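You operate a simulated robot arm through the tools that you are given. There is no shell and no other tool.

You are at the controls of a simulated two-armed robot. One attempt, no reset.

Task
Pick up the bottle marked "trip" from the top of the teal table with one hand, pass it to the other hand and put it on the top of the plywood table. Set down upright: bottle.

It is judged by the outcome, as a careful person would: the job done as asked, and still so three seconds after it is handed in. It fails if anything else is knocked over, pushed out of place, dropped, spilled or broken.

Robot
Two 6-joint arms with two-finger grippers on one trunk, on a base that drives. Base frame: it is fixed to the floor where the robot stands at the start and does not move with it; the origin is under the middle of the robot, x ahead of it, y to its left, z up; the surface under the hand at the start is at about z = 74. Readings come in cm, rad, newtons and seconds.
The left shoulder is at the start at [6, 14.3, 82.5], the right one opposite. With the tool pointing down near the work surface each hand reaches from about 32 to 72 cm from the robot's upright axis, wherever it stands, measured 20 degrees to its own side. Places, roughly: top of the plywood table [70, 180, 70]. Payload 2.45 kg a hand.
The TCP of each hand is the grasp point between the finger pads, 2.6 cm short of the fingertips. In the tool frame z runs along the fingers and y along their closing line. The gripper opens to 9.6 cm. The gripper's body begins 6.9 cm behind the TCP.
Orientation is that of the tool frame in the base frame, as [roll, pitch, yaw] about the fixed x, y, z axes, in that order (R = Rz(yaw) Ry(pitch) Rx(roll)). With the fingers straight down and closing along the base's y, the tool's x points along the base's -x, its y along +y and its z along -z.

Tools
- The arms move only by the tool move_arm. It takes "left_moves", "right_moves" or both (then of equal length, played together; a hand with none holds still); each is a list of rows, each a list of 2 entries, a list of its own where there are three numbers: the shift along the tool's x, y, z in m, then the turn, a rotation vector about the tool's x, y, z in rad. In form: [[[dx, dy, dz], [rx, ry, rz]], ...]. A call has 1 to 20 rows; each row shifts and turns the commanded pose from where the row before left it, along the tool's axes as they then stand. "left_claw" and "right_claw" are, for a hand that has rows, the gripper command, from -1 (shut) to 1 (fully open), values between in proportion, set as the call begins (left out, the last holds). Each row takes 0.2 s and may step no farther than 5 cm and 0.15 rad from the row before; otherwise, or with a gripper value out of range, the whole call is refused. A pose out of reach is approached as far as the arm can. The call stops where the force on the tool passes 40 N (or 10 N more than at its start, if that is more) or the arm is blocked; 0.2 s more then pass. The fingers move at their own pace and stop on an object; they squeeze with about 30 N. The grip force told is the motor's: it shows also when the fingers shut on nothing. Time passes only in rows, and 0.2 s behind the last, so rows that do not move let the fingers close. It gives the time, the measured TCP pose, the force on the tool (base axes), the opening and the grip force at its end, in the units of the frame above (readings bear some noise), with the torque about the TCP (base axes, N m) and any sound that the robot's microphone picked up, and new pictures: "pictures" is both (left out), scene, wrist or none (wrist: the cameras of the hands that moved).
- Cameras (640 x 400 px; columns grow to the right, rows downward): "scene" is now at [12.89, 3.94, 142.74]; the picture's right is [0.49, -0.87, -0.00], its down [-0.66, -0.37, -0.65] and it looks along [0.57, 0.32, -0.76] (base axes); focal length 277 px, centre (320, 200). "left" rides on the left gripper at [8.2, -0.3, -9.8] in its tool frame; the picture's right is [0.04, 1.00, 0.00], its down [-0.73, 0.03, -0.68] and it looks along [-0.68, 0.03, 0.73] (tool axes); focal length 256 px, centre (320, 200). "right" rides on the right gripper at [8.2, 0.3, -9.8] in its tool frame; the picture's right is [-0.04, 1.00, 0.00], its down [-0.73, -0.03, -0.68] and it looks along [-0.68, -0.03, 0.73] (tool axes); focal length 256 px, centre (320, 200). There is no depth. A picture from a camera that has moved, and an enlarged one, comes with that camera's place and axes in the base frame and with its lens.
- raise_lower(by): slides the trunk up (or, below 0, down) by that many cm; the arms and the scene camera ride with it, the base frame stays. It gives what a move gives, with no picture.
- base_move(legs): drives the robot by 1 to 6 legs, each [ahead, turn to the left] in cm and rad, along the robot's own axes; the way and the turn of a leg run together, so that a leg with both is an arc; at most 150 cm and 3.142 rad a leg. The arms and the cameras ride along, it lands a little off, and it stops where it bumps. It gives what a move gives, and a new picture of the scene camera.
- aim_head(pan, tilt): turns the head with the scene camera to pan (to the left, within 1.501 rad either way) and tilt (down, from -0.506 to 1.204), counted from straight ahead of the robot. It gives what a move gives, and a new picture of the scene camera.
- zoom(camera, box): a new picture of the part [left, top, right, bottom] of that camera's present view, enlarged. The clock stands still meanwhile.
- job_done(): hands the job in; it is judged then, once.

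Places have to be worked out from the pictures, the camera data and where the tool is seen. Open the grippers and draw the arms clear of the work before you hand the job in, unless the task says otherwise.

The tools are called by a JSON object that holds its "api" and its "payload". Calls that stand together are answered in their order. move_arm: Moves the arms, as the interface text tells. Its arguments: {"type":"object","properties":{"left_moves":{"type":"array"},"left_claw":{"type":"number"},"right_moves":{"type":"array"},"right_claw":{"type":"number"},"pictures":{"type":"string","enum":["both","scene","wrist","none"]}},"required":[]} The other tools are called the same way: raise_lower (by) slides the trunk up or down; base_move (legs) drives the base; aim_head (pan, tilt) turns the head that bears the scene camera; zoom (camera, box) takes an enlarged picture of a part of a camera's view; job_done () hands the job in.

At the start:

```text
t: 0.0
left_tool_pos: [44.65, 42.72, 98.21]
left_orientation: [3.14, 0.001, 3.141]
left_contact_force: [0.7, 0.3, -0.3]
left_wrist_torque: [0.0, 0.02, 0.0]
left_finger_gap: 9.59
left_finger_force: 0.1
right_tool_pos: [48.32, -8.62, 97.93]
right_orientation: [3.141, -0.001, 3.141]
right_contact_force: [0.1, -0.4, 0.7]
right_wrist_torque: [0.01, -0.01, 0.01]
right_finger_gap: 9.59
right_finger_force: 0.0
trunk travel left (down, up): [-45.0, 14.0]
robot x, y, heading: [-0.47, -0.18, 0.001]
head pan, tilt: [0.508, 0.862]
```

scene: 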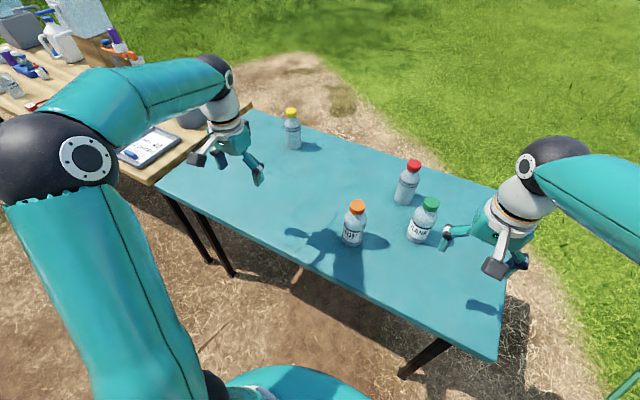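
right: 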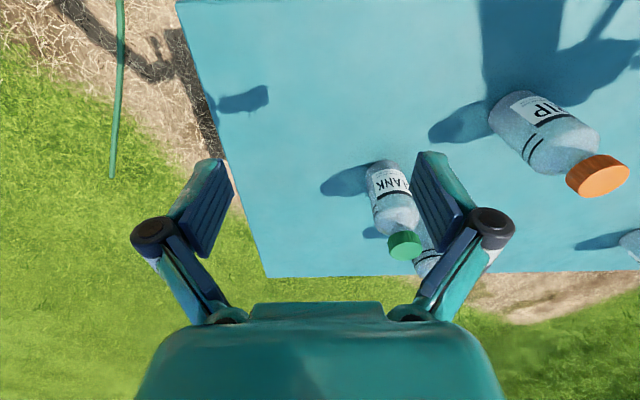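
left: 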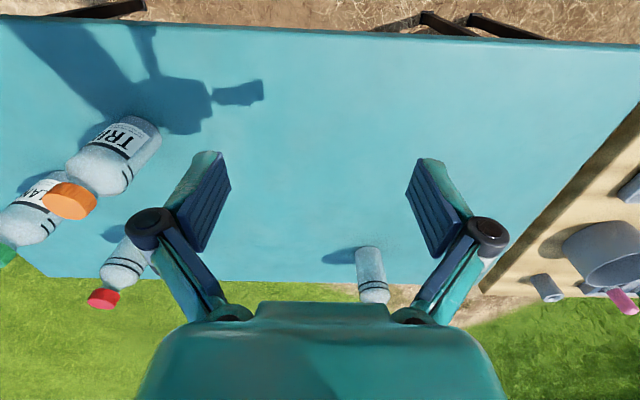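

The orange-capped bottle seems to read "TRI.."; I'll zoom in to verify the labels before moving.

{"api": "zoom", "payload": {"camera": "scene", "box": [320, 140, 460, 260]}}

{"api": "zoom", "payload": {"camera": "left", "box": [0, 80, 240, 320]}}

{"api": "zoom", "payload": {"camera": "right", "box": [300, 60, 640, 290]}}

{"api": "zoom", "payload": {"camera": "scene", "box": [0, 0, 300, 200]}}

```text
3.33 times, centred on (390, 200) of scene
camera zoom: at [12.89, 3.94, 142.74], right [0.49, -0.87, 0.0], down [-0.66, -0.37, -0.65], along [0.57, 0.32, -0.76], focal length 923 px, centre (87, 200)
```

zoom: 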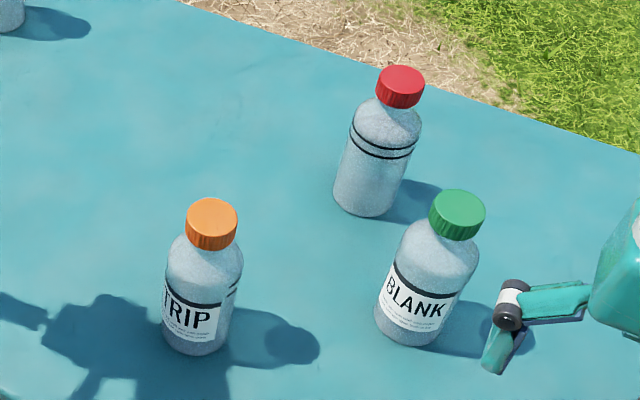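

```text
1.67 times, centred on (120, 200) of left
camera zoom: at [36.5, 42.35, 108.04], right [-0.04, 1.0, 0.0], down [0.73, 0.03, 0.68], along [0.68, 0.03, -0.73], focal length 427 px, centre (653, 200)
```

zoom: 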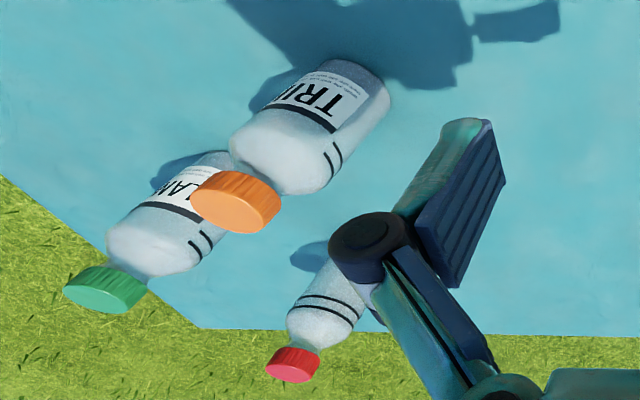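

```text
1.74 times, centred on (470, 175) of right
camera zoom: at [40.23, -8.33, 107.56], right [0.04, 1.0, 0.0], down [0.73, -0.03, 0.68], along [0.68, -0.03, -0.73], focal length 445 px, centre (59, 244)
```

zoom: 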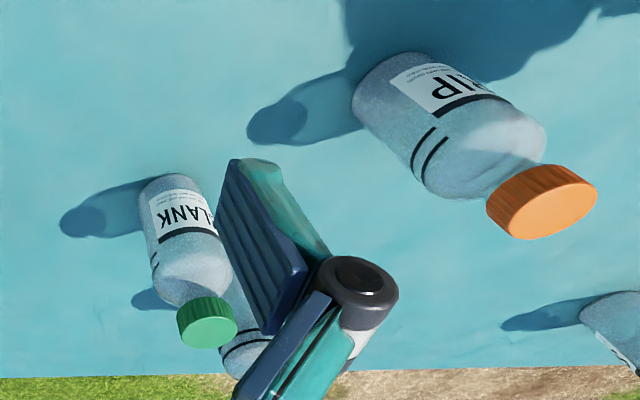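

```text
2.00 times, centred on (150, 100) of scene
camera zoom: at [12.89, 3.94, 142.74], right [0.49, -0.87, 0.0], down [-0.66, -0.37, -0.65], along [0.57, 0.32, -0.76], focal length 554 px, centre (660, 400)
```

zoom: 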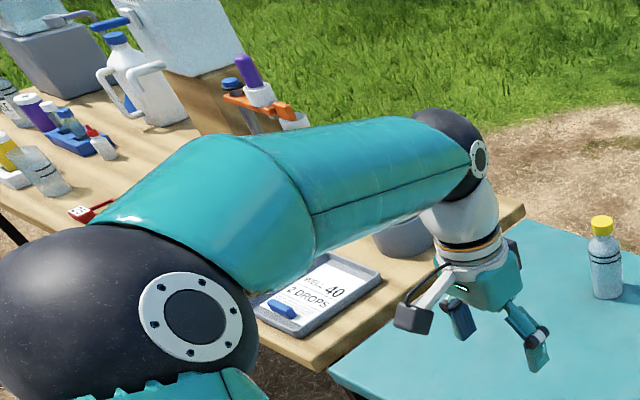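

The orange-capped bottle is TRIP, with its base at about [55, 17, 74] and its top at z≈90. Before planning the handover I'll look at the plywood table for free space.

{"api": "aim_head", "payload": {"pan": 1.2, "tilt": 0.45}}

```text
t: 1.1
left_tool_pos: [44.76, 42.82, 98.34]
left_orientation: [3.141, -0.001, 3.141]
left_contact_force: [1.1, -0.3, -0.1]
left_wrist_torque: [0.0, 0.0, -0.02]
left_finger_gap: 9.6
left_finger_force: 0.0
right_tool_pos: [48.34, -8.75, 97.85]
right_orientation: [3.141, 0.002, 3.14]
right_contact_force: [-0.7, -0.6, 0.5]
right_wrist_torque: [0.04, 0.01, -0.02]
right_finger_gap: 9.62
right_finger_force: 0.1
trunk travel left (down, up): [-45.0, 14.0]
robot x, y, heading: [-0.25, 0.25, 0.001]
head pan, tilt: [1.201, 0.45]
camera scene: at [9.45, 8.74, 146.28], right [0.93, -0.36, 0.0], down [-0.16, -0.41, -0.9], along [0.33, 0.84, -0.44], focal length 277 px, centre (320, 200)
```

scene: 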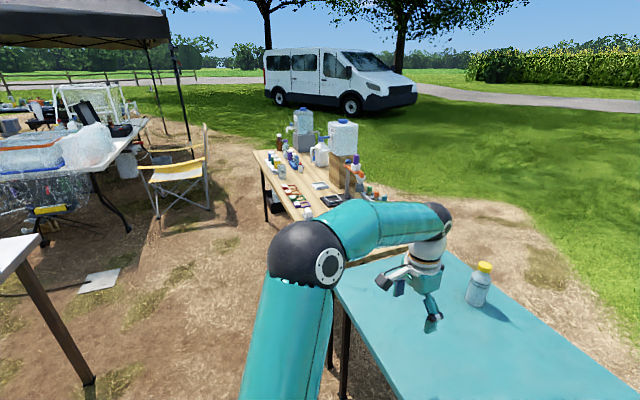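

{"api": "zoom", "payload": {"camera": "scene", "box": [230, 100, 450, 260]}}

```text
2.50 times, centred on (340, 180) of scene
camera zoom: at [9.45, 8.74, 146.28], right [0.93, -0.36, 0.0], down [-0.16, -0.41, -0.9], along [0.33, 0.84, -0.44], focal length 693 px, centre (270, 250)
```

zoom: 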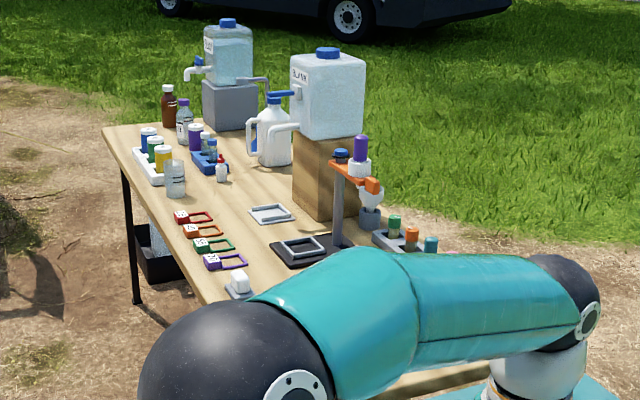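

The plywood table spans about x 45–105 and y 92–270, with clutter along the back and middle, so I'll choose a spot after driving closer. For now the left hand moves to a staging point near TRIP, yawing 0.7 rad to the right and tilting 45° forward so it can grasp the body low and leave the cap free for the right hand.

{"api": "aim_head", "payload": {"pan": 0.3, "tilt": 0.9}}

{"api": "move_arm", "payload": {"left_moves": [[[0.002, -0.032, -0.004], [0, 0, 0]], [[0.002, -0.032, -0.004], [0, 0, 0]], [[0.002, -0.032, -0.004], [0, 0, 0]], [[0.001, -0.032, -0.005], [0, 0, 0]], [[0, 0, 0], [0, 0, 0.14]], [[0, 0, 0], [0, 0, 0.14]], [[0, 0, 0], [0, 0, 0.14]], [[0, 0, 0], [0, 0, 0.14]], [[0, 0, 0], [0, 0, 0.14]], [[0, 0, 0], [0, -0.131, 0]], [[0, 0, 0], [0, -0.131, 0]], [[0, 0, 0], [0, -0.131, 0]], [[0, 0, 0], [0, -0.131, 0]], [[0, 0, 0], [0, -0.131, 0]], [[0, 0, 0], [0, -0.131, 0]]], "left_claw": 1}}

```text
t: 2.3
left_tool_pos: [44.71, 42.7, 98.26]
left_orientation: [3.14, 0.001, -3.14]
left_contact_force: [0.0, -0.3, -0.1]
left_wrist_torque: [0.02, 0.02, 0.01]
left_finger_gap: 9.62
left_finger_force: 0.1
right_tool_pos: [48.26, -8.7, 97.78]
right_orientation: [3.141, 0.0, -3.141]
right_contact_force: [0.4, -0.1, -0.4]
right_wrist_torque: [0.01, -0.03, -0.01]
right_finger_gap: 9.6
right_finger_force: 0.1
trunk travel left (down, up): [-45.0, 14.0]
robot x, y, heading: [0.29, 0.05, -0.002]
head pan, tilt: [0.3, 0.901]
camera scene: at [13.32, 2.41, 142.46], right [0.3, -0.96, 0.0], down [-0.75, -0.23, -0.62], along [0.59, 0.18, -0.78], focal length 277 px, centre (320, 200)
```

scene: 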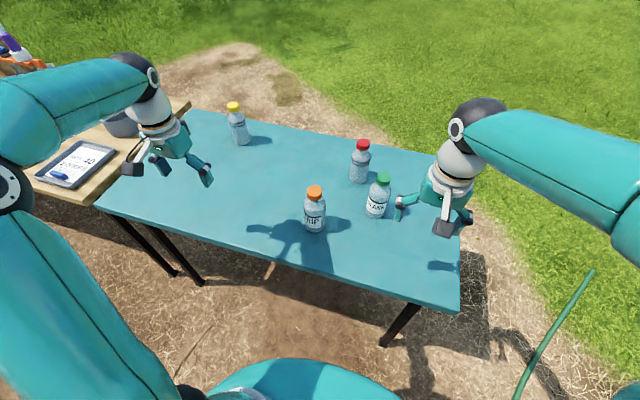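

```text
t: 5.5
left_tool_pos: [43.92, 29.99, 99.93]
left_orientation: [-3.142, 0.787, 2.442]
left_contact_force: [-0.8, 0.3, -0.6]
left_wrist_torque: [-0.01, 0.0, -0.03]
left_finger_gap: 9.63
left_finger_force: 0.0
right_tool_pos: [48.35, -8.59, 97.87]
right_orientation: [3.14, 0.001, 3.142]
right_contact_force: [-0.5, -0.4, 0.0]
right_wrist_torque: [0.01, -0.01, -0.01]
right_finger_gap: 9.6
right_finger_force: 0.1
trunk travel left (down, up): [-45.0, 14.0]
robot x, y, heading: [-0.03, -0.03, -0.001]
head pan, tilt: [0.3, 0.901]
camera scene: at [13.31, 2.42, 142.45], right [0.3, -0.96, 0.0], down [-0.75, -0.23, -0.62], along [0.59, 0.18, -0.78], focal length 277 px, centre (320, 200)
camera left: at [33.97, 37.9, 101.11], right [0.62, 0.78, -0.03], down [0.05, 0.0, 1.0], along [0.78, -0.62, -0.04], focal length 256 px, centre (320, 200)
```

scene: 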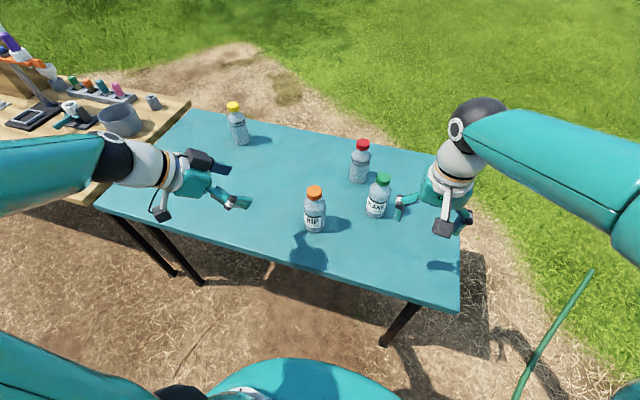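
left: 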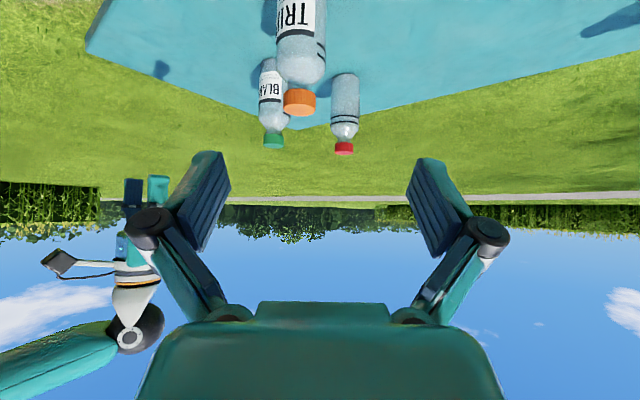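

The label reads TRIP, and triangulation puts its axis at about [55.5, 17.2] with the cap top near z 90. I'll align laterally and advance partway along the tool axis, then check with the wrist camera.

{"api": "move_arm", "payload": {"left_moves": [[[0.017, -0.023, 0], [0, 0, 0]], [[0, 0, 0.03], [0, 0, 0]], [[0, 0, 0.03], [0, 0, 0]], [[0, 0, 0.03], [0, 0, 0]], [[0, 0, 0.03], [0, 0, 0]], [[0, 0, 0.02], [0, 0, 0]]]}}

```text
t: 6.9
left_tool_pos: [49.33, 22.72, 88.78]
left_orientation: [3.14, 0.785, 2.444]
left_contact_force: [1.0, -0.1, 0.6]
left_wrist_torque: [-0.03, -0.04, -0.08]
left_finger_gap: 9.58
left_finger_force: 0.1
right_tool_pos: [48.32, -8.6, 97.69]
right_orientation: [-3.14, -0.002, 3.141]
right_contact_force: [0.2, -1.0, 0.1]
right_wrist_torque: [0.0, -0.02, -0.01]
right_finger_gap: 9.62
right_finger_force: 0.1
trunk travel left (down, up): [-45.0, 14.0]
robot x, y, heading: [0.1, -0.16, 0.0]
head pan, tilt: [0.3, 0.901]
camera scene: at [13.37, 2.4, 142.45], right [0.3, -0.96, 0.0], down [-0.75, -0.23, -0.62], along [0.59, 0.18, -0.78], focal length 277 px, centre (320, 200)
camera left: at [39.27, 30.59, 89.98], right [0.62, 0.78, -0.03], down [0.05, 0.0, 1.0], along [0.78, -0.62, -0.04], focal length 256 px, centre (320, 200)
```

scene: 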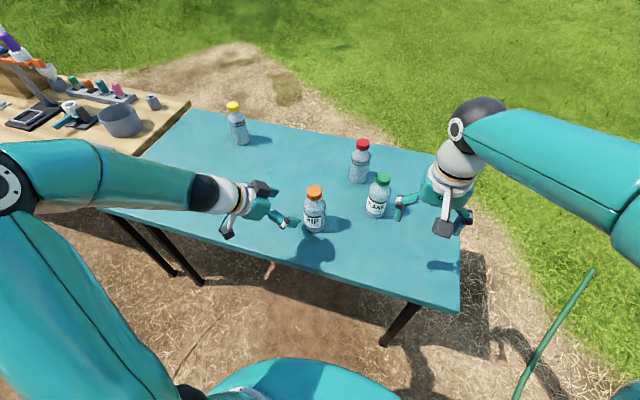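
left: 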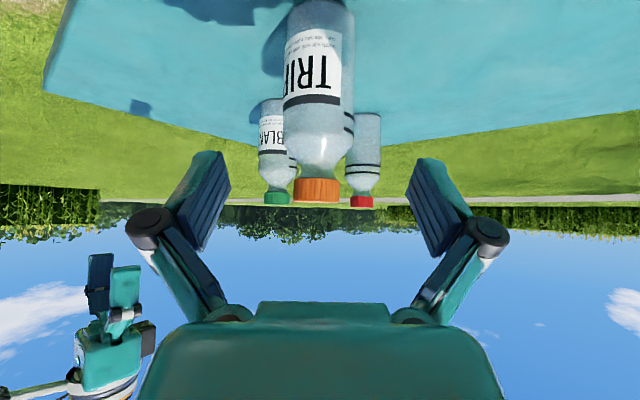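

The bottle is centred between the fingers, about 12 cm ahead. I'll advance to the grasp at z≈80, about 6 cm above the table.

{"api": "move_arm", "payload": {"left_moves": [[[0.006, 0, 0.024], [0, 0, 0]], [[0, 0, 0.024], [0, 0, 0]], [[0, 0, 0.024], [0, 0, 0]], [[0, 0, 0.024], [0, 0, 0]], [[0, 0, 0.022], [0, 0, 0]], [[0, 0, 0], [0, 0, 0]]]}}

```text
t: 8.3
left_tool_pos: [55.34, 17.54, 79.93]
left_orientation: [3.141, 0.785, 2.441]
left_contact_force: [0.0, -0.2, -0.6]
left_wrist_torque: [0.01, -0.03, -0.01]
left_finger_gap: 9.58
left_finger_force: 0.0
right_tool_pos: [48.31, -8.75, 97.87]
right_orientation: [3.14, -0.001, -3.141]
right_contact_force: [0.0, 0.7, 0.1]
right_wrist_torque: [0.0, 0.0, 0.02]
right_finger_gap: 9.62
right_finger_force: 0.0
trunk travel left (down, up): [-45.0, 14.0]
robot x, y, heading: [-0.09, 0.23, 0.001]
head pan, tilt: [0.3, 0.901]
camera scene: at [13.3, 2.41, 142.46], right [0.3, -0.96, 0.0], down [-0.75, -0.23, -0.62], along [0.59, 0.18, -0.78], focal length 277 px, centre (320, 200)
camera left: at [45.29, 25.52, 81.17], right [0.62, 0.78, -0.03], down [0.05, 0.0, 1.0], along [0.78, -0.62, -0.04], focal length 256 px, centre (320, 200)
```

scene: 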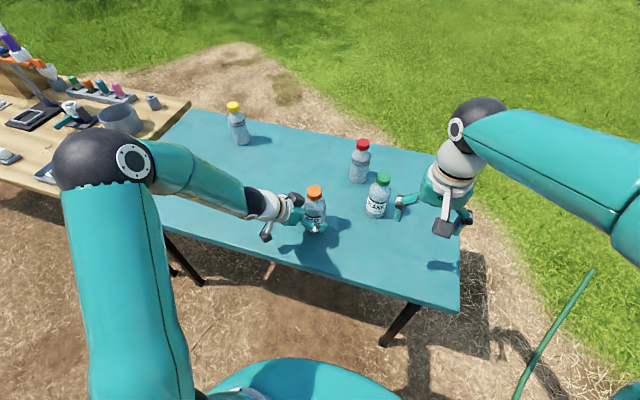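
left: 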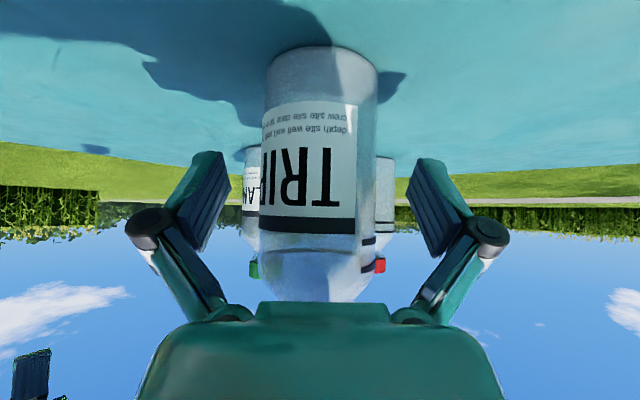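

The fingers straddle the bottle. The base arc in the wrist view suggests the axis is about 1 cm beyond the TCP, so I'll zoom in to check.

{"api": "zoom", "payload": {"camera": "scene", "box": [240, 160, 360, 260]}}

{"api": "zoom", "payload": {"camera": "left", "box": [220, 20, 420, 320]}}

```text
4.00 times, centred on (300, 210) of scene
camera zoom: at [13.3, 2.41, 142.46], right [0.3, -0.96, 0.0], down [-0.75, -0.23, -0.62], along [0.59, 0.18, -0.78], focal length 1108 px, centre (400, 160)
```

zoom: 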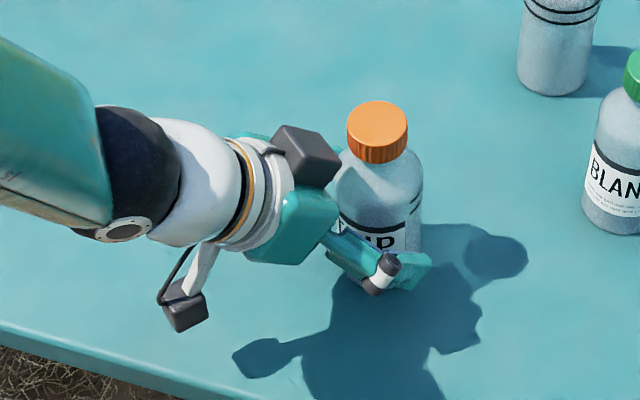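

```text
1.33 times, centred on (320, 170) of left
camera zoom: at [45.29, 25.52, 81.17], right [0.62, 0.78, -0.03], down [0.05, 0.0, 1.0], along [0.78, -0.62, -0.04], focal length 341 px, centre (320, 240)
```

zoom: 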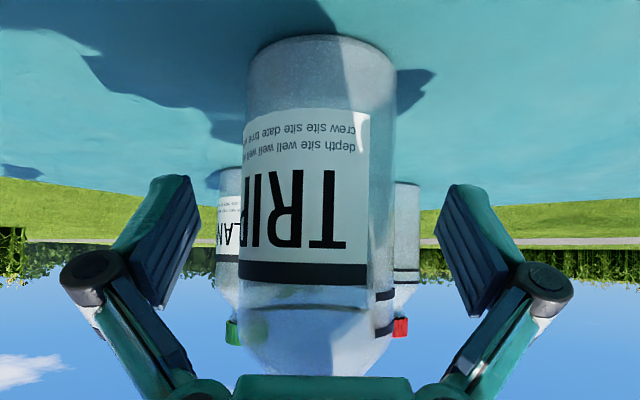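

The scene zoom puts the axis at about [56.2, 17], so 1 cm further ahead horizontally. I'll advance that 1 cm and close the left gripper.

{"api": "move_arm", "payload": {"left_moves": [[[-0.007, 0, 0.007], [0, 0, 0]], [[0, 0, 0], [0, 0, 0]]], "pictures": "none"}}

{"api": "move_arm", "payload": {"left_moves": [[[0, 0, 0], [0, 0, 0]], [[0, 0, 0], [0, 0, 0]], [[0, 0, 0], [0, 0, 0]], [[0, 0, 0], [0, 0, 0]], [[0, 0, 0], [0, 0, 0]]], "left_claw": -1}}

```text
t: 8.9
left_tool_pos: [55.92, 16.9, 80.08]
left_orientation: [-3.139, 0.785, 2.444]
left_contact_force: [-0.3, -0.2, -0.1]
left_wrist_torque: [0.03, 0.02, 0.02]
left_finger_gap: 9.64
left_finger_force: 0.1
right_tool_pos: [48.38, -8.72, 97.99]
right_orientation: [3.141, 0.0, -3.141]
right_contact_force: [-0.3, 0.5, -0.3]
right_wrist_torque: [0.02, 0.03, -0.01]
right_finger_gap: 9.6
right_finger_force: 0.0
trunk travel left (down, up): [-45.0, 14.0]
robot x, y, heading: [-0.14, -0.33, -0.003]
head pan, tilt: [0.3, 0.901]
```

```text
t: 10.1
left_tool_pos: [56.04, 16.75, 80.04]
left_orientation: [-3.142, 0.784, 2.442]
left_contact_force: [-0.1, 1.3, 0.9]
left_wrist_torque: [-0.01, 0.0, -0.02]
left_finger_gap: 5.73
left_finger_force: 30.2
right_tool_pos: [48.25, -8.69, 97.82]
right_orientation: [3.141, 0.0, -3.141]
right_contact_force: [0.4, 0.8, 0.5]
right_wrist_torque: [-0.02, -0.01, 0.02]
right_finger_gap: 9.59
right_finger_force: 0.0
trunk travel left (down, up): [-45.0, 14.0]
robot x, y, heading: [0.1, -0.03, 0.001]
head pan, tilt: [0.3, 0.901]
camera scene: at [13.33, 2.4, 142.45], right [0.3, -0.96, 0.0], down [-0.75, -0.23, -0.62], along [0.59, 0.18, -0.78], focal length 277 px, centre (320, 200)
camera left: at [46.01, 24.79, 81.19], right [0.62, 0.78, -0.03], down [0.05, 0.0, 1.0], along [0.78, -0.62, -0.04], focal length 256 px, centre (320, 200)
```

scene: 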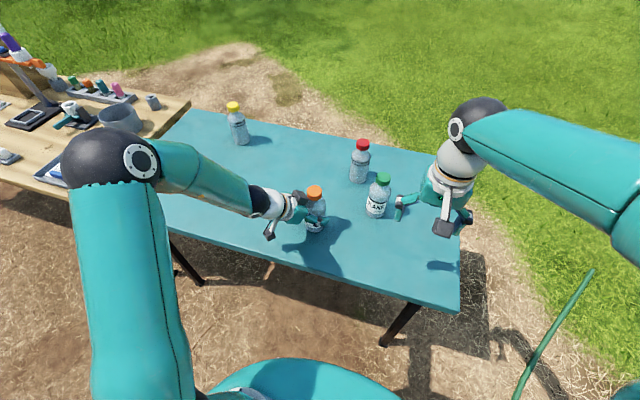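
left: 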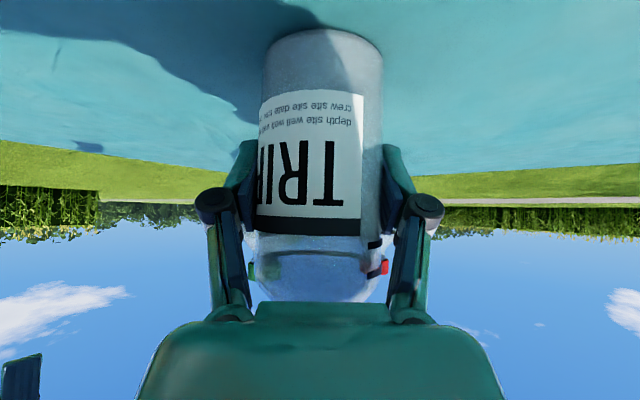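

The grip is firm at a 5.7 cm gap and 30 N. I'll lift 10 cm, move the bottle back to about [46, 6] and yaw the left hand to come from the left side. The right hand moves further right to give room.

{"api": "move_arm", "payload": {"left_moves": [[[-0.0177, 0, -0.0177], [0, 0, 0]], [[-0.0177, 0, -0.0177], [0, 0, 0]], [[-0.0177, 0, -0.0177], [0, 0, 0]], [[-0.0177, 0, -0.0177], [0, 0, 0]], [[0, 0, 0], [0, 0, 0]]], "right_moves": [[[0, -0.025, -0.01], [0, 0, 0]], [[0, -0.025, -0.01], [0, 0, 0]], [[0, -0.025, -0.01], [0, 0, 0]], [[0, -0.025, -0.01], [0, 0, 0]], [[0, 0, 0], [0, 0, 0]]]}}

```text
t: 11.3
left_tool_pos: [55.87, 17.01, 90.08]
left_orientation: [-3.139, 0.785, 2.444]
left_contact_force: [-0.1, -0.4, 0.7]
left_wrist_torque: [0.0, 0.01, 0.03]
left_finger_gap: 5.74
left_finger_force: 29.9
right_tool_pos: [48.35, -18.63, 101.8]
right_orientation: [3.14, -0.001, -3.14]
right_contact_force: [-0.5, -1.2, 0.2]
right_wrist_torque: [0.0, 0.03, 0.0]
right_finger_gap: 9.58
right_finger_force: 0.0
trunk travel left (down, up): [-45.0, 14.0]
robot x, y, heading: [-0.07, 0.39, 0.001]
head pan, tilt: [0.3, 0.901]
camera scene: at [13.37, 2.42, 142.45], right [0.3, -0.96, 0.0], down [-0.75, -0.23, -0.62], along [0.59, 0.18, -0.78], focal length 277 px, centre (320, 200)
camera right: at [40.32, -18.25, 111.62], right [0.04, 1.0, 0.0], down [0.73, -0.03, 0.68], along [0.68, -0.03, -0.73], focal length 256 px, centre (320, 200)
camera left: at [45.97, 24.82, 91.2], right [0.62, 0.78, -0.03], down [0.05, 0.0, 1.0], along [0.78, -0.62, -0.04], focal length 256 px, centre (320, 200)
```

scene: 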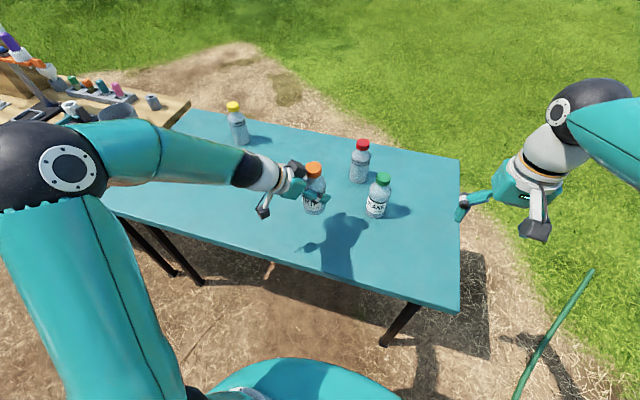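
right: 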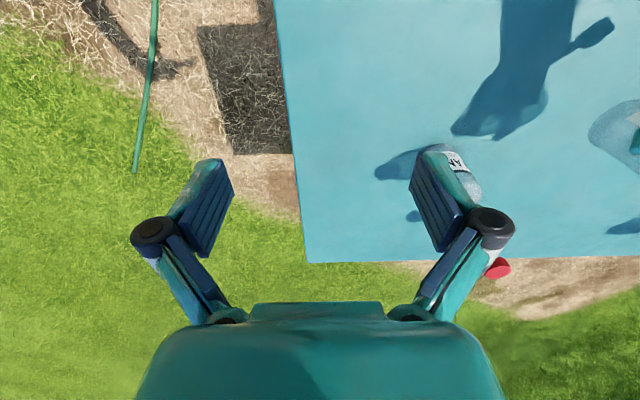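
left: 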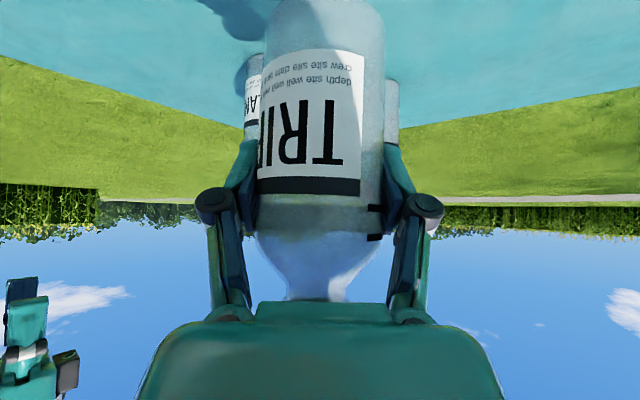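

The bottle is lifted, but the band has shifted in the wrist view and it may have slipped down in the grip. I'll hold still for a moment to see if it is still slipping.

{"api": "move_arm", "payload": {"left_moves": [[[0, 0, 0], [0, 0, 0]], [[0, 0, 0], [0, 0, 0]], [[0, 0, 0], [0, 0, 0]]], "pictures": "wrist"}}

{"api": "zoom", "payload": {"camera": "scene", "box": [240, 140, 400, 260]}}

```text
t: 12.1
left_tool_pos: [56.0, 16.92, 90.11]
left_orientation: [-3.141, 0.786, 2.441]
left_contact_force: [-1.2, 1.3, 0.2]
left_wrist_torque: [0.01, 0.0, -0.01]
left_finger_gap: 5.75
left_finger_force: 30.6
right_tool_pos: [48.33, -18.53, 101.9]
right_orientation: [3.141, -0.003, -3.14]
right_contact_force: [0.7, -0.9, -0.5]
right_wrist_torque: [0.02, 0.0, 0.02]
right_finger_gap: 9.59
right_finger_force: 0.1
trunk travel left (down, up): [-45.0, 14.0]
robot x, y, heading: [-0.15, -0.23, 0.003]
head pan, tilt: [0.3, 0.901]
camera left: at [45.95, 24.81, 91.19], right [0.62, 0.78, -0.03], down [0.05, 0.0, 1.0], along [0.78, -0.62, -0.04], focal length 256 px, centre (320, 200)
```

left: 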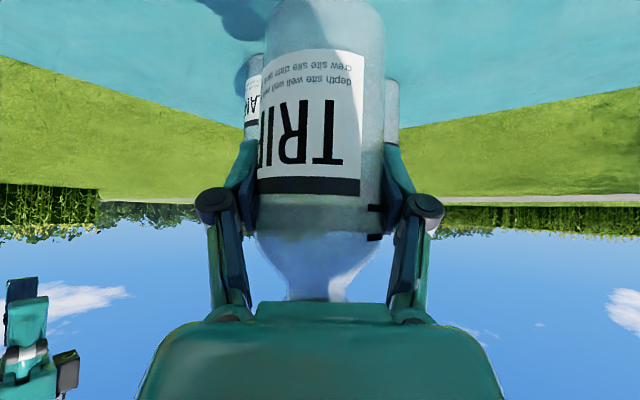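

```text
3.33 times, centred on (320, 200) of scene
camera zoom: at [13.34, 2.4, 142.45], right [0.3, -0.96, 0.0], down [-0.75, -0.23, -0.62], along [0.59, 0.18, -0.78], focal length 923 px, centre (320, 200)
```

zoom: 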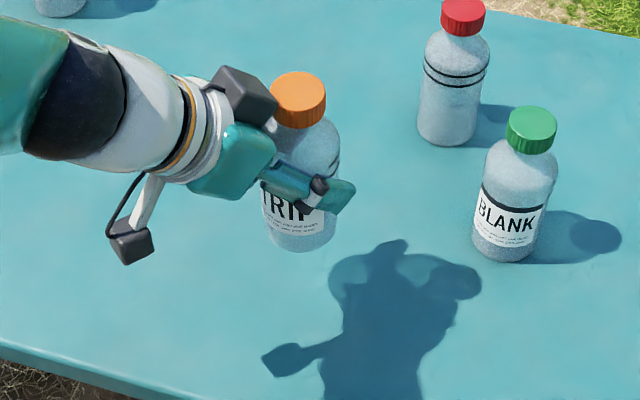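

The bottle is stable now and upright. It did slide about 2 cm down in the grip during the lift, leaving the top at z≈98 and the bottom at ≈82, so I'll move gently from here. Next the left hand takes it slowly to about [46, 6] and yaws so that it comes from the left.

{"api": "move_arm", "payload": {"left_moves": [[[0, -0.005, 0], [0, 0, 0]], [[0.0005, -0.01, -0.0005], [0, 0, 0]], [[0.0005, -0.015, -0.0005], [0, 0, 0]], [[0.0005, -0.018, -0.0005], [0, 0, 0]], [[0.0005, -0.018, -0.0005], [0, 0, 0]], [[0.0005, -0.018, -0.0005], [0, 0, 0]], [[0.0005, -0.018, -0.0005], [0, 0, 0]], [[0.0005, -0.018, -0.0005], [0, 0, 0]], [[0.0005, -0.014, -0.0005], [0, 0, 0]], [[0, -0.01, 0], [0, 0, 0]], [[0, -0.004, 0], [0, 0, 0]], [[0, 0, 0], [0.035, 0, 0.035]], [[0, 0, 0], [0.07, 0, 0.07]], [[0, 0, 0], [0.08, 0, 0.08]], [[0, 0, 0], [0.085, 0, 0.085]], [[0, 0, 0], [0.085, 0, 0.085]], [[0, 0, 0], [0.085, 0, 0.085]], [[0, 0, 0], [0.08, 0, 0.08]], [[0, 0, 0], [0.06, 0, 0.06]], [[0, 0, 0], [0.035, 0, 0.035]]]}}

```text
t: 16.3
left_tool_pos: [46.63, 6.66, 91.02]
left_orientation: [-3.139, 0.783, 1.571]
left_contact_force: [-0.6, 0.2, -0.4]
left_wrist_torque: [0.01, 0.0, 0.01]
left_finger_gap: 5.73
left_finger_force: 30.2
left hand out of reach, approached as far as the arm can: row 9, 10
right_tool_pos: [48.44, -18.56, 101.81]
right_orientation: [3.14, -0.001, 3.141]
right_contact_force: [-0.1, -0.4, 0.4]
right_wrist_torque: [0.0, 0.03, 0.02]
right_finger_gap: 9.59
right_finger_force: 0.1
trunk travel left (down, up): [-45.0, 14.0]
robot x, y, heading: [0.12, 0.02, -0.003]
head pan, tilt: [0.3, 0.901]
camera scene: at [13.35, 2.4, 142.45], right [0.3, -0.96, 0.0], down [-0.75, -0.23, -0.62], along [0.59, 0.18, -0.78], focal length 277 px, centre (320, 200)
camera left: at [46.25, 19.32, 92.16], right [1.0, 0.03, -0.03], down [0.03, -0.04, 1.0], along [0.03, -1.0, -0.04], focal length 256 px, centre (320, 200)
```

scene: 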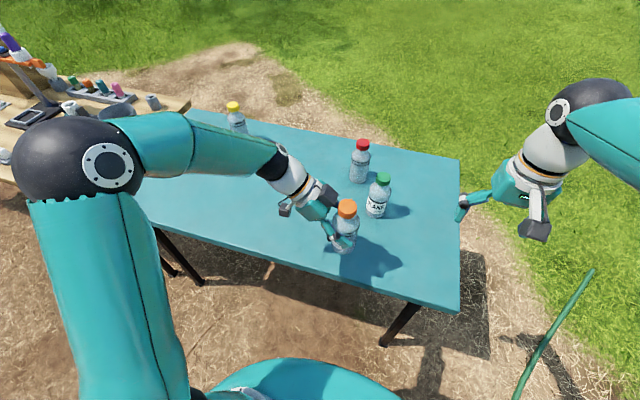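
left: 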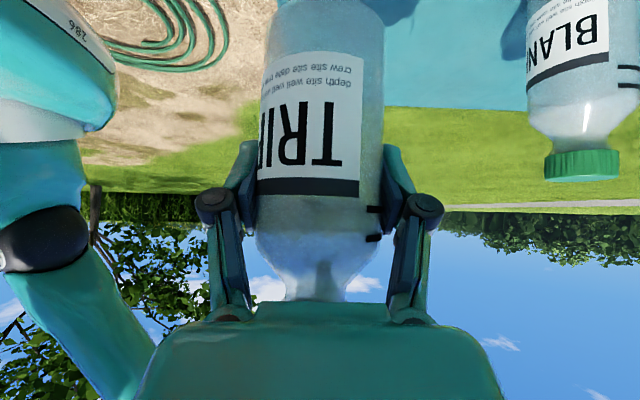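

The bottle has not moved in the grip since the lift. It is held at [46.6, 6.7] with its top at z≈98.8. Now the right hand yaws +90° and leans 0.45 rad, so it points down and to the left toward the cap.

{"api": "move_arm", "payload": {"right_moves": [[[0, 0, 0], [0, 0, -0.143]], [[0, 0, 0], [0, 0, -0.143]], [[0, 0, 0], [0, 0, -0.143]], [[0, 0, 0], [0, 0, -0.143]], [[0, 0, 0], [0, 0, -0.143]], [[0, 0, 0], [0, 0, -0.143]], [[0, 0, 0], [0, 0, -0.143]], [[0, 0, 0], [0, 0, -0.143]], [[0, 0, 0], [0, 0, -0.143]], [[0, 0, 0], [0, 0, -0.143]], [[0, 0, 0], [0, 0, -0.141]], [[0, 0, 0], [0, -0.1125, 0]], [[0, 0, 0], [0, -0.1125, 0]], [[0, 0, 0], [0, -0.1125, 0]], [[0, 0, 0], [0, -0.1125, 0]], [[0, 0, 0], [0, 0, 0]]]}}

```text
t: 19.7
left_tool_pos: [46.67, 6.5, 91.11]
left_orientation: [-3.141, 0.786, 1.571]
left_contact_force: [-0.8, -0.4, 0.6]
left_wrist_torque: [0.0, -0.01, -0.02]
left_finger_gap: 5.72
left_finger_force: 29.7
right_tool_pos: [48.42, -18.63, 101.78]
right_orientation: [-3.141, 0.45, -1.57]
right_contact_force: [-0.5, 0.2, -0.1]
right_wrist_torque: [0.0, 0.0, 0.01]
right_finger_gap: 9.59
right_finger_force: 0.0
trunk travel left (down, up): [-45.0, 14.0]
robot x, y, heading: [-0.21, -0.1, -0.002]
head pan, tilt: [0.3, 0.901]
camera scene: at [13.33, 2.41, 142.45], right [0.3, -0.96, 0.0], down [-0.75, -0.23, -0.62], along [0.59, 0.18, -0.78], focal length 277 px, centre (320, 200)
camera right: at [48.09, -30.27, 107.03], right [-1.0, 0.04, 0.02], down [0.03, 0.36, 0.93], along [0.03, 0.93, -0.36], focal length 256 px, centre (320, 200)
```

scene: 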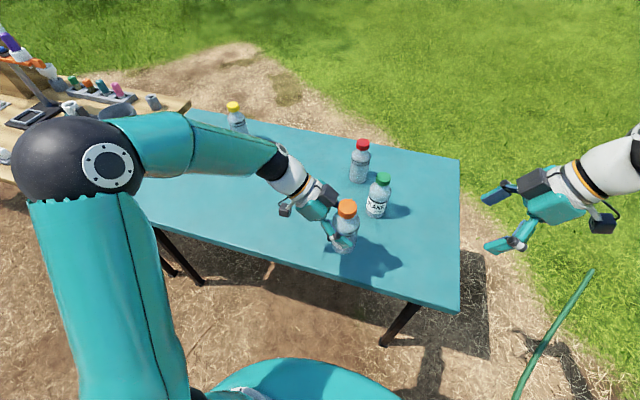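
right: 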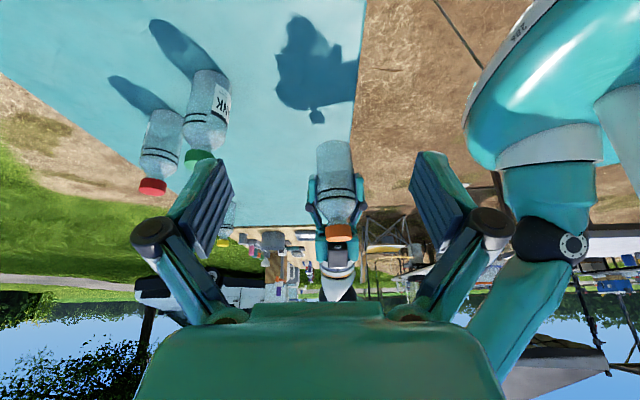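

The right camera now sees the bottle with the left hand behind it. I'll zoom both views to locate the cap accurately.

{"api": "zoom", "payload": {"camera": "right", "box": [280, 120, 400, 300]}}

{"api": "zoom", "payload": {"camera": "scene", "box": [260, 170, 400, 270]}}

```text
2.22 times, centred on (340, 210) of right
camera zoom: at [48.09, -30.27, 107.03], right [-1.0, 0.04, 0.02], down [0.03, 0.36, 0.93], along [0.03, 0.93, -0.36], focal length 569 px, centre (276, 178)
```

zoom: 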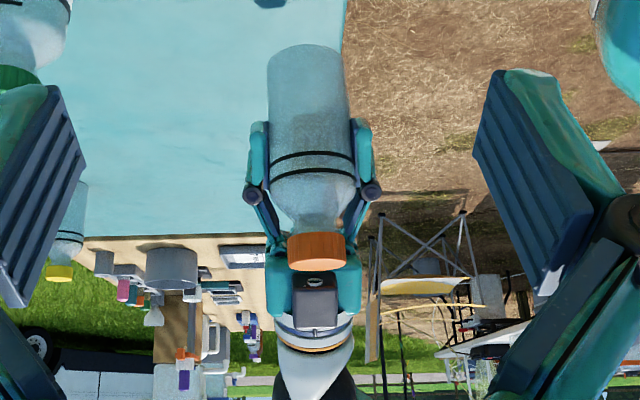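

```text
4.00 times, centred on (330, 220) of scene
camera zoom: at [13.33, 2.41, 142.45], right [0.3, -0.96, 0.0], down [-0.75, -0.23, -0.62], along [0.59, 0.18, -0.78], focal length 1108 px, centre (280, 120)
```

zoom: 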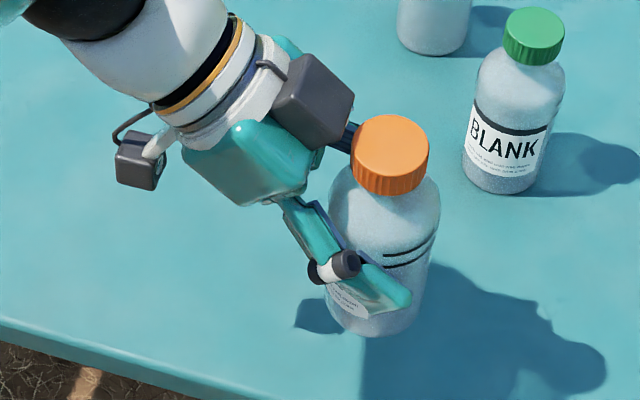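

The cap is at [46.65, 6.65] with its top at z≈98.85, and both cameras agree. The right hand moves to a pre-grasp point 10 cm back along its axis with the opening reduced to about 6.7 cm.

{"api": "move_arm", "payload": {"right_moves": [[[-0.0362, 0.003, 0.0051], [0, 0, 0]], [[-0.0362, 0.003, 0.0051], [0, 0, 0]], [[-0.0362, 0.003, 0.0051], [0, 0, 0]], [[-0.0362, 0.003, 0.0051], [0, 0, 0]], [[-0.0362, 0.003, 0.0051], [0, 0, 0]], [[-0.0362, 0.003, 0.0051], [0, 0, 0]], [[0, 0, 0], [0, 0, 0]]], "right_claw": 0.4}}

```text
t: 21.3
left_tool_pos: [46.55, 6.54, 91.14]
left_orientation: [3.141, 0.786, 1.571]
left_contact_force: [0.5, 0.2, -0.5]
left_wrist_torque: [0.03, 0.01, 0.01]
left_finger_gap: 5.72
left_finger_force: 30.1
right_tool_pos: [46.56, 2.13, 108.27]
right_orientation: [3.14, 0.451, -1.573]
right_contact_force: [0.4, -0.9, -0.3]
right_wrist_torque: [0.03, -0.01, -0.03]
right_finger_gap: 6.72
right_finger_force: 0.1
trunk travel left (down, up): [-45.0, 14.0]
robot x, y, heading: [-0.34, 0.26, 0.001]
head pan, tilt: [0.3, 0.901]
camera scene: at [13.33, 2.38, 142.45], right [0.3, -0.96, 0.0], down [-0.75, -0.23, -0.62], along [0.59, 0.18, -0.78], focal length 277 px, centre (320, 200)
camera right: at [46.42, -9.51, 113.57], right [-1.0, 0.04, 0.02], down [0.03, 0.36, 0.93], along [0.03, 0.93, -0.37], focal length 256 px, centre (320, 200)
```

scene: 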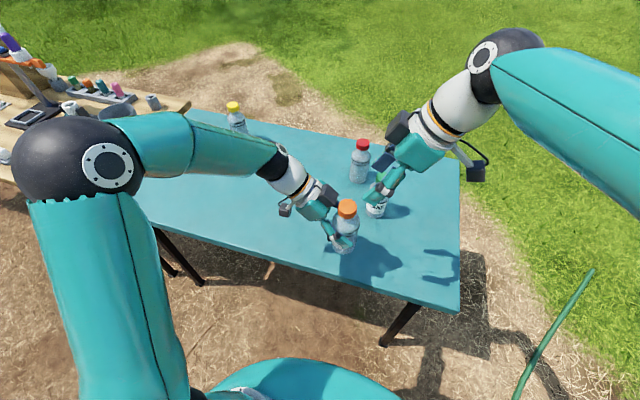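
right: 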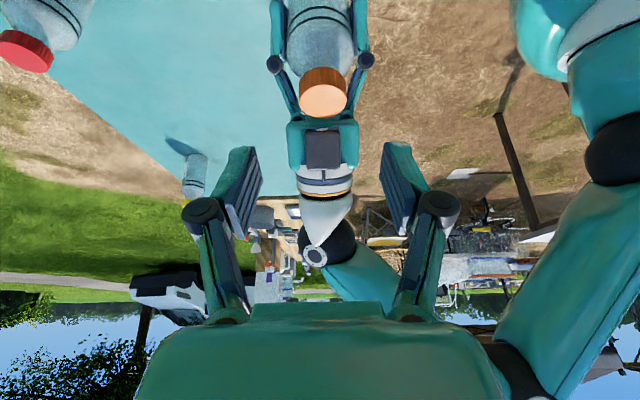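

Aligned laterally to within 2 mm. I'll descend 7 cm along the tool axis and check.

{"api": "move_arm", "payload": {"right_moves": [[[0, 0, 0.02], [0, 0, 0]], [[0, 0, 0.02], [0, 0, 0]], [[0, 0, 0.015], [0, 0, 0]], [[0, 0, 0.015], [0, 0, 0]], [[0, 0, 0], [0, 0, 0]]]}}

{"api": "zoom", "payload": {"camera": "scene", "box": [260, 140, 420, 260]}}

```text
t: 22.5
left_tool_pos: [46.59, 6.64, 91.08]
left_orientation: [3.141, 0.786, 1.57]
left_contact_force: [0.4, 0.6, -1.1]
left_wrist_torque: [0.02, 0.04, -0.02]
left_finger_gap: 5.75
left_finger_force: 29.9
right_tool_pos: [46.66, 5.32, 102.1]
right_orientation: [3.14, 0.45, -1.572]
right_contact_force: [1.1, 0.0, -0.4]
right_wrist_torque: [-0.04, 0.0, 0.04]
right_finger_gap: 6.71
right_finger_force: 0.1
trunk travel left (down, up): [-45.0, 14.0]
robot x, y, heading: [0.16, 0.25, 0.001]
head pan, tilt: [0.3, 0.901]
camera scene: at [13.32, 2.4, 142.45], right [0.3, -0.96, 0.0], down [-0.75, -0.23, -0.62], along [0.59, 0.18, -0.78], focal length 277 px, centre (320, 200)
camera right: at [46.37, -6.34, 107.37], right [-1.0, 0.04, 0.02], down [0.03, 0.36, 0.93], along [0.03, 0.93, -0.37], focal length 256 px, centre (320, 200)
```

scene: 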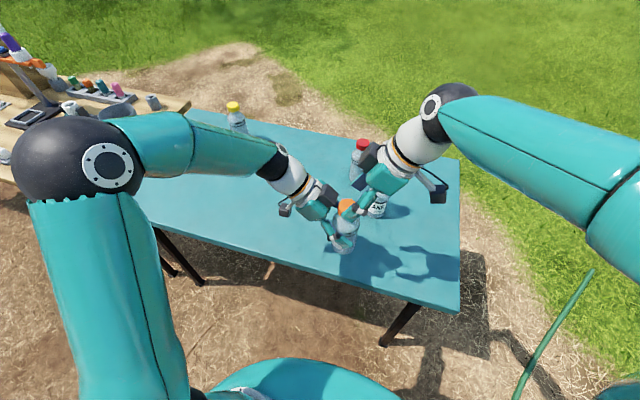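
right: 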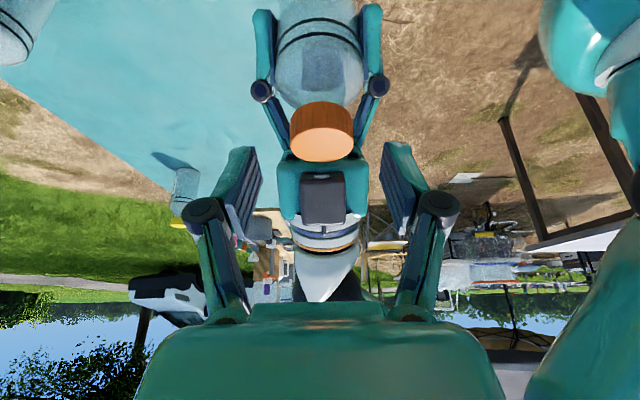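

```text
3.33 times, centred on (340, 200) of scene
camera zoom: at [13.32, 2.4, 142.45], right [0.3, -0.96, 0.0], down [-0.75, -0.23, -0.62], along [0.59, 0.18, -0.78], focal length 923 px, centre (253, 200)
```

zoom: 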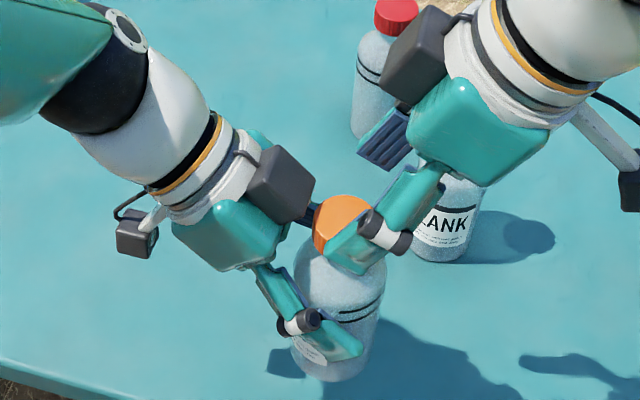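

The cap is centred at [46.65, 6.4–6.6], so I'll advance the last 2.8 cm and close the right gripper on the cap.

{"api": "move_arm", "payload": {"right_moves": [[[0, 0, 0.01], [0, 0, 0]], [[0, 0, 0.01], [0, 0, 0]], [[0, 0, 0.008], [0, 0, 0]], [[0, 0, 0], [0, 0, 0]]]}}

{"api": "zoom", "payload": {"camera": "scene", "box": [290, 160, 390, 260]}}

```text
t: 23.5
left_tool_pos: [46.58, 6.6, 91.01]
left_orientation: [3.141, 0.786, 1.573]
left_contact_force: [0.8, -0.6, -0.2]
left_wrist_torque: [-0.02, 0.0, -0.03]
left_finger_gap: 5.73
left_finger_force: 30.0
right_tool_pos: [46.52, 6.53, 99.68]
right_orientation: [3.141, 0.451, -1.571]
right_contact_force: [-0.4, -0.1, -0.1]
right_wrist_torque: [-0.01, -0.01, 0.02]
right_finger_gap: 6.72
right_finger_force: 0.0
trunk travel left (down, up): [-45.0, 14.0]
robot x, y, heading: [0.27, -0.25, -0.004]
head pan, tilt: [0.3, 0.901]
camera scene: at [13.33, 2.4, 142.45], right [0.3, -0.96, 0.0], down [-0.75, -0.23, -0.62], along [0.59, 0.18, -0.78], focal length 277 px, centre (320, 200)
camera right: at [46.3, -5.1, 104.91], right [-1.0, 0.04, 0.02], down [0.03, 0.36, 0.93], along [0.03, 0.93, -0.37], focal length 256 px, centre (320, 200)
```

scene: 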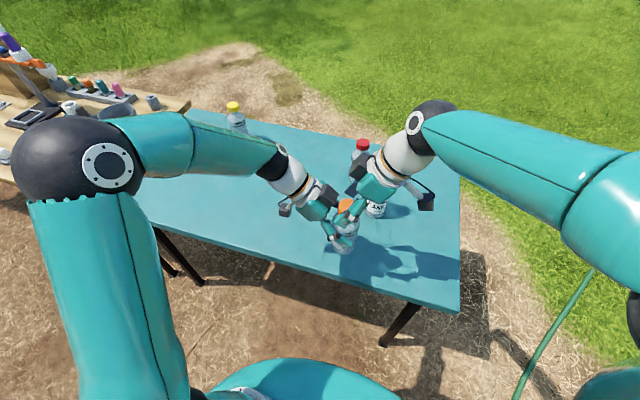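
right: 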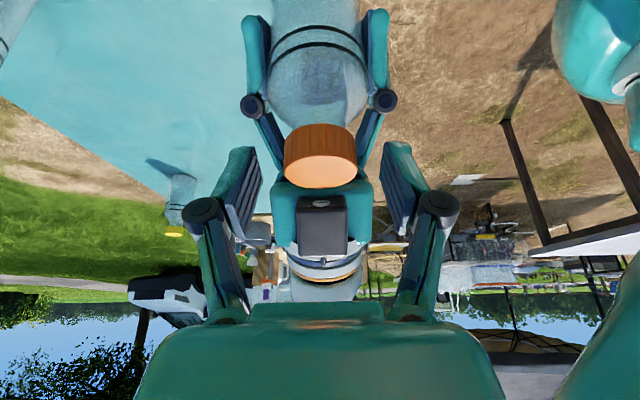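

```text
4.00 times, centred on (340, 210) of scene
camera zoom: at [13.33, 2.4, 142.45], right [0.3, -0.96, 0.0], down [-0.75, -0.23, -0.62], along [0.59, 0.18, -0.78], focal length 1108 px, centre (240, 160)
```

zoom: 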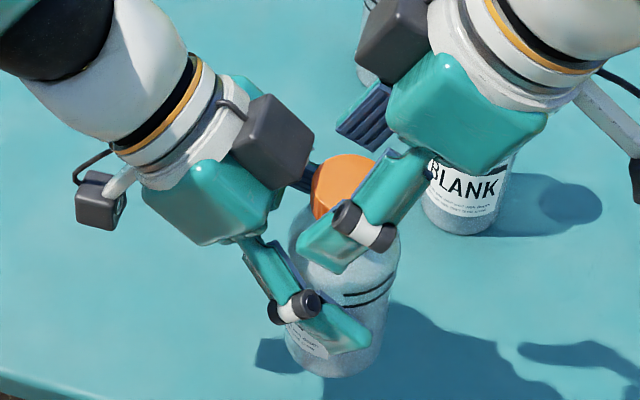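

The fingertips reach the lower rim of the cap and stay clear of the shoulder. I'll close the right gripper while the left keeps holding.

{"api": "move_arm", "payload": {"right_moves": [[[0, 0, 0], [0, 0, 0]], [[0, 0, 0], [0, 0, 0]], [[0, 0, 0], [0, 0, 0]], [[0, 0, 0], [0, 0, 0]], [[0, 0, 0], [0, 0, 0]]], "right_claw": -1}}

{"api": "zoom", "payload": {"camera": "scene", "box": [290, 160, 390, 260]}}

```text
t: 24.7
left_tool_pos: [46.72, 6.71, 91.06]
left_orientation: [-3.142, 0.785, 1.572]
left_contact_force: [2.3, 1.2, -1.8]
left_wrist_torque: [-0.06, 0.14, -0.06]
left_finger_gap: 5.72
left_finger_force: 29.9
right_tool_pos: [46.49, 6.56, 99.76]
right_orientation: [3.141, 0.451, -1.571]
right_contact_force: [-2.1, -0.8, 0.2]
right_wrist_torque: [-0.02, 0.05, 0.06]
right_finger_gap: 3.39
right_finger_force: 30.4
trunk travel left (down, up): [-45.0, 14.0]
robot x, y, heading: [-0.16, -0.28, -0.002]
head pan, tilt: [0.3, 0.901]
camera scene: at [13.34, 2.4, 142.45], right [0.3, -0.96, 0.0], down [-0.75, -0.23, -0.62], along [0.59, 0.18, -0.78], focal length 277 px, centre (320, 200)
camera right: at [46.3, -5.11, 104.92], right [-1.0, 0.04, 0.02], down [0.03, 0.36, 0.93], along [0.03, 0.93, -0.37], focal length 256 px, centre (320, 200)
```

scene: 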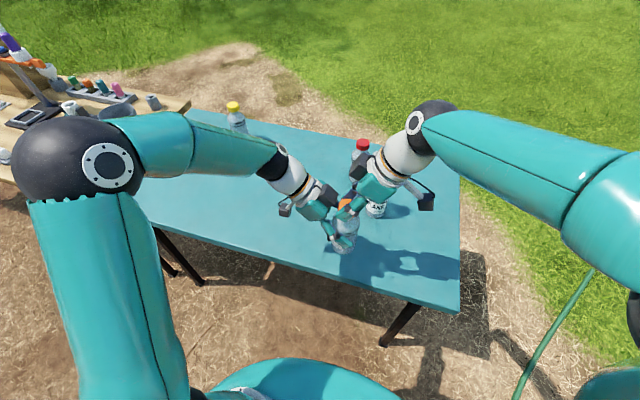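
right: 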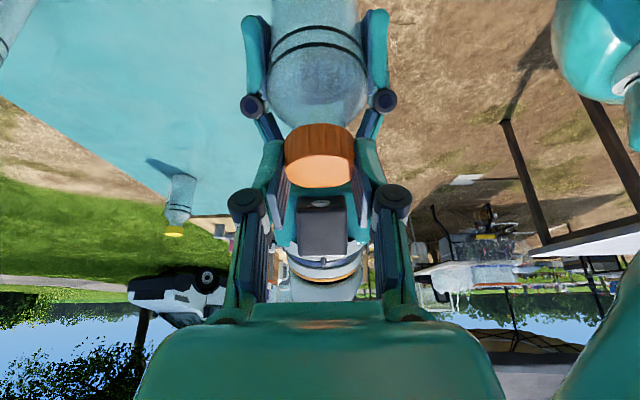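

```text
4.00 times, centred on (340, 210) of scene
camera zoom: at [13.34, 2.4, 142.45], right [0.3, -0.96, 0.0], down [-0.75, -0.23, -0.62], along [0.59, 0.18, -0.78], focal length 1108 px, centre (240, 160)
```

zoom: 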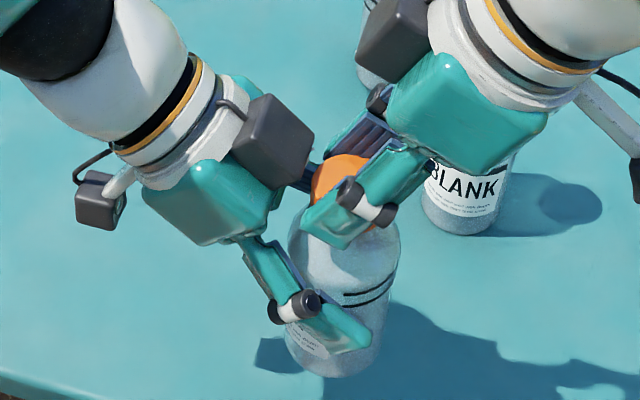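

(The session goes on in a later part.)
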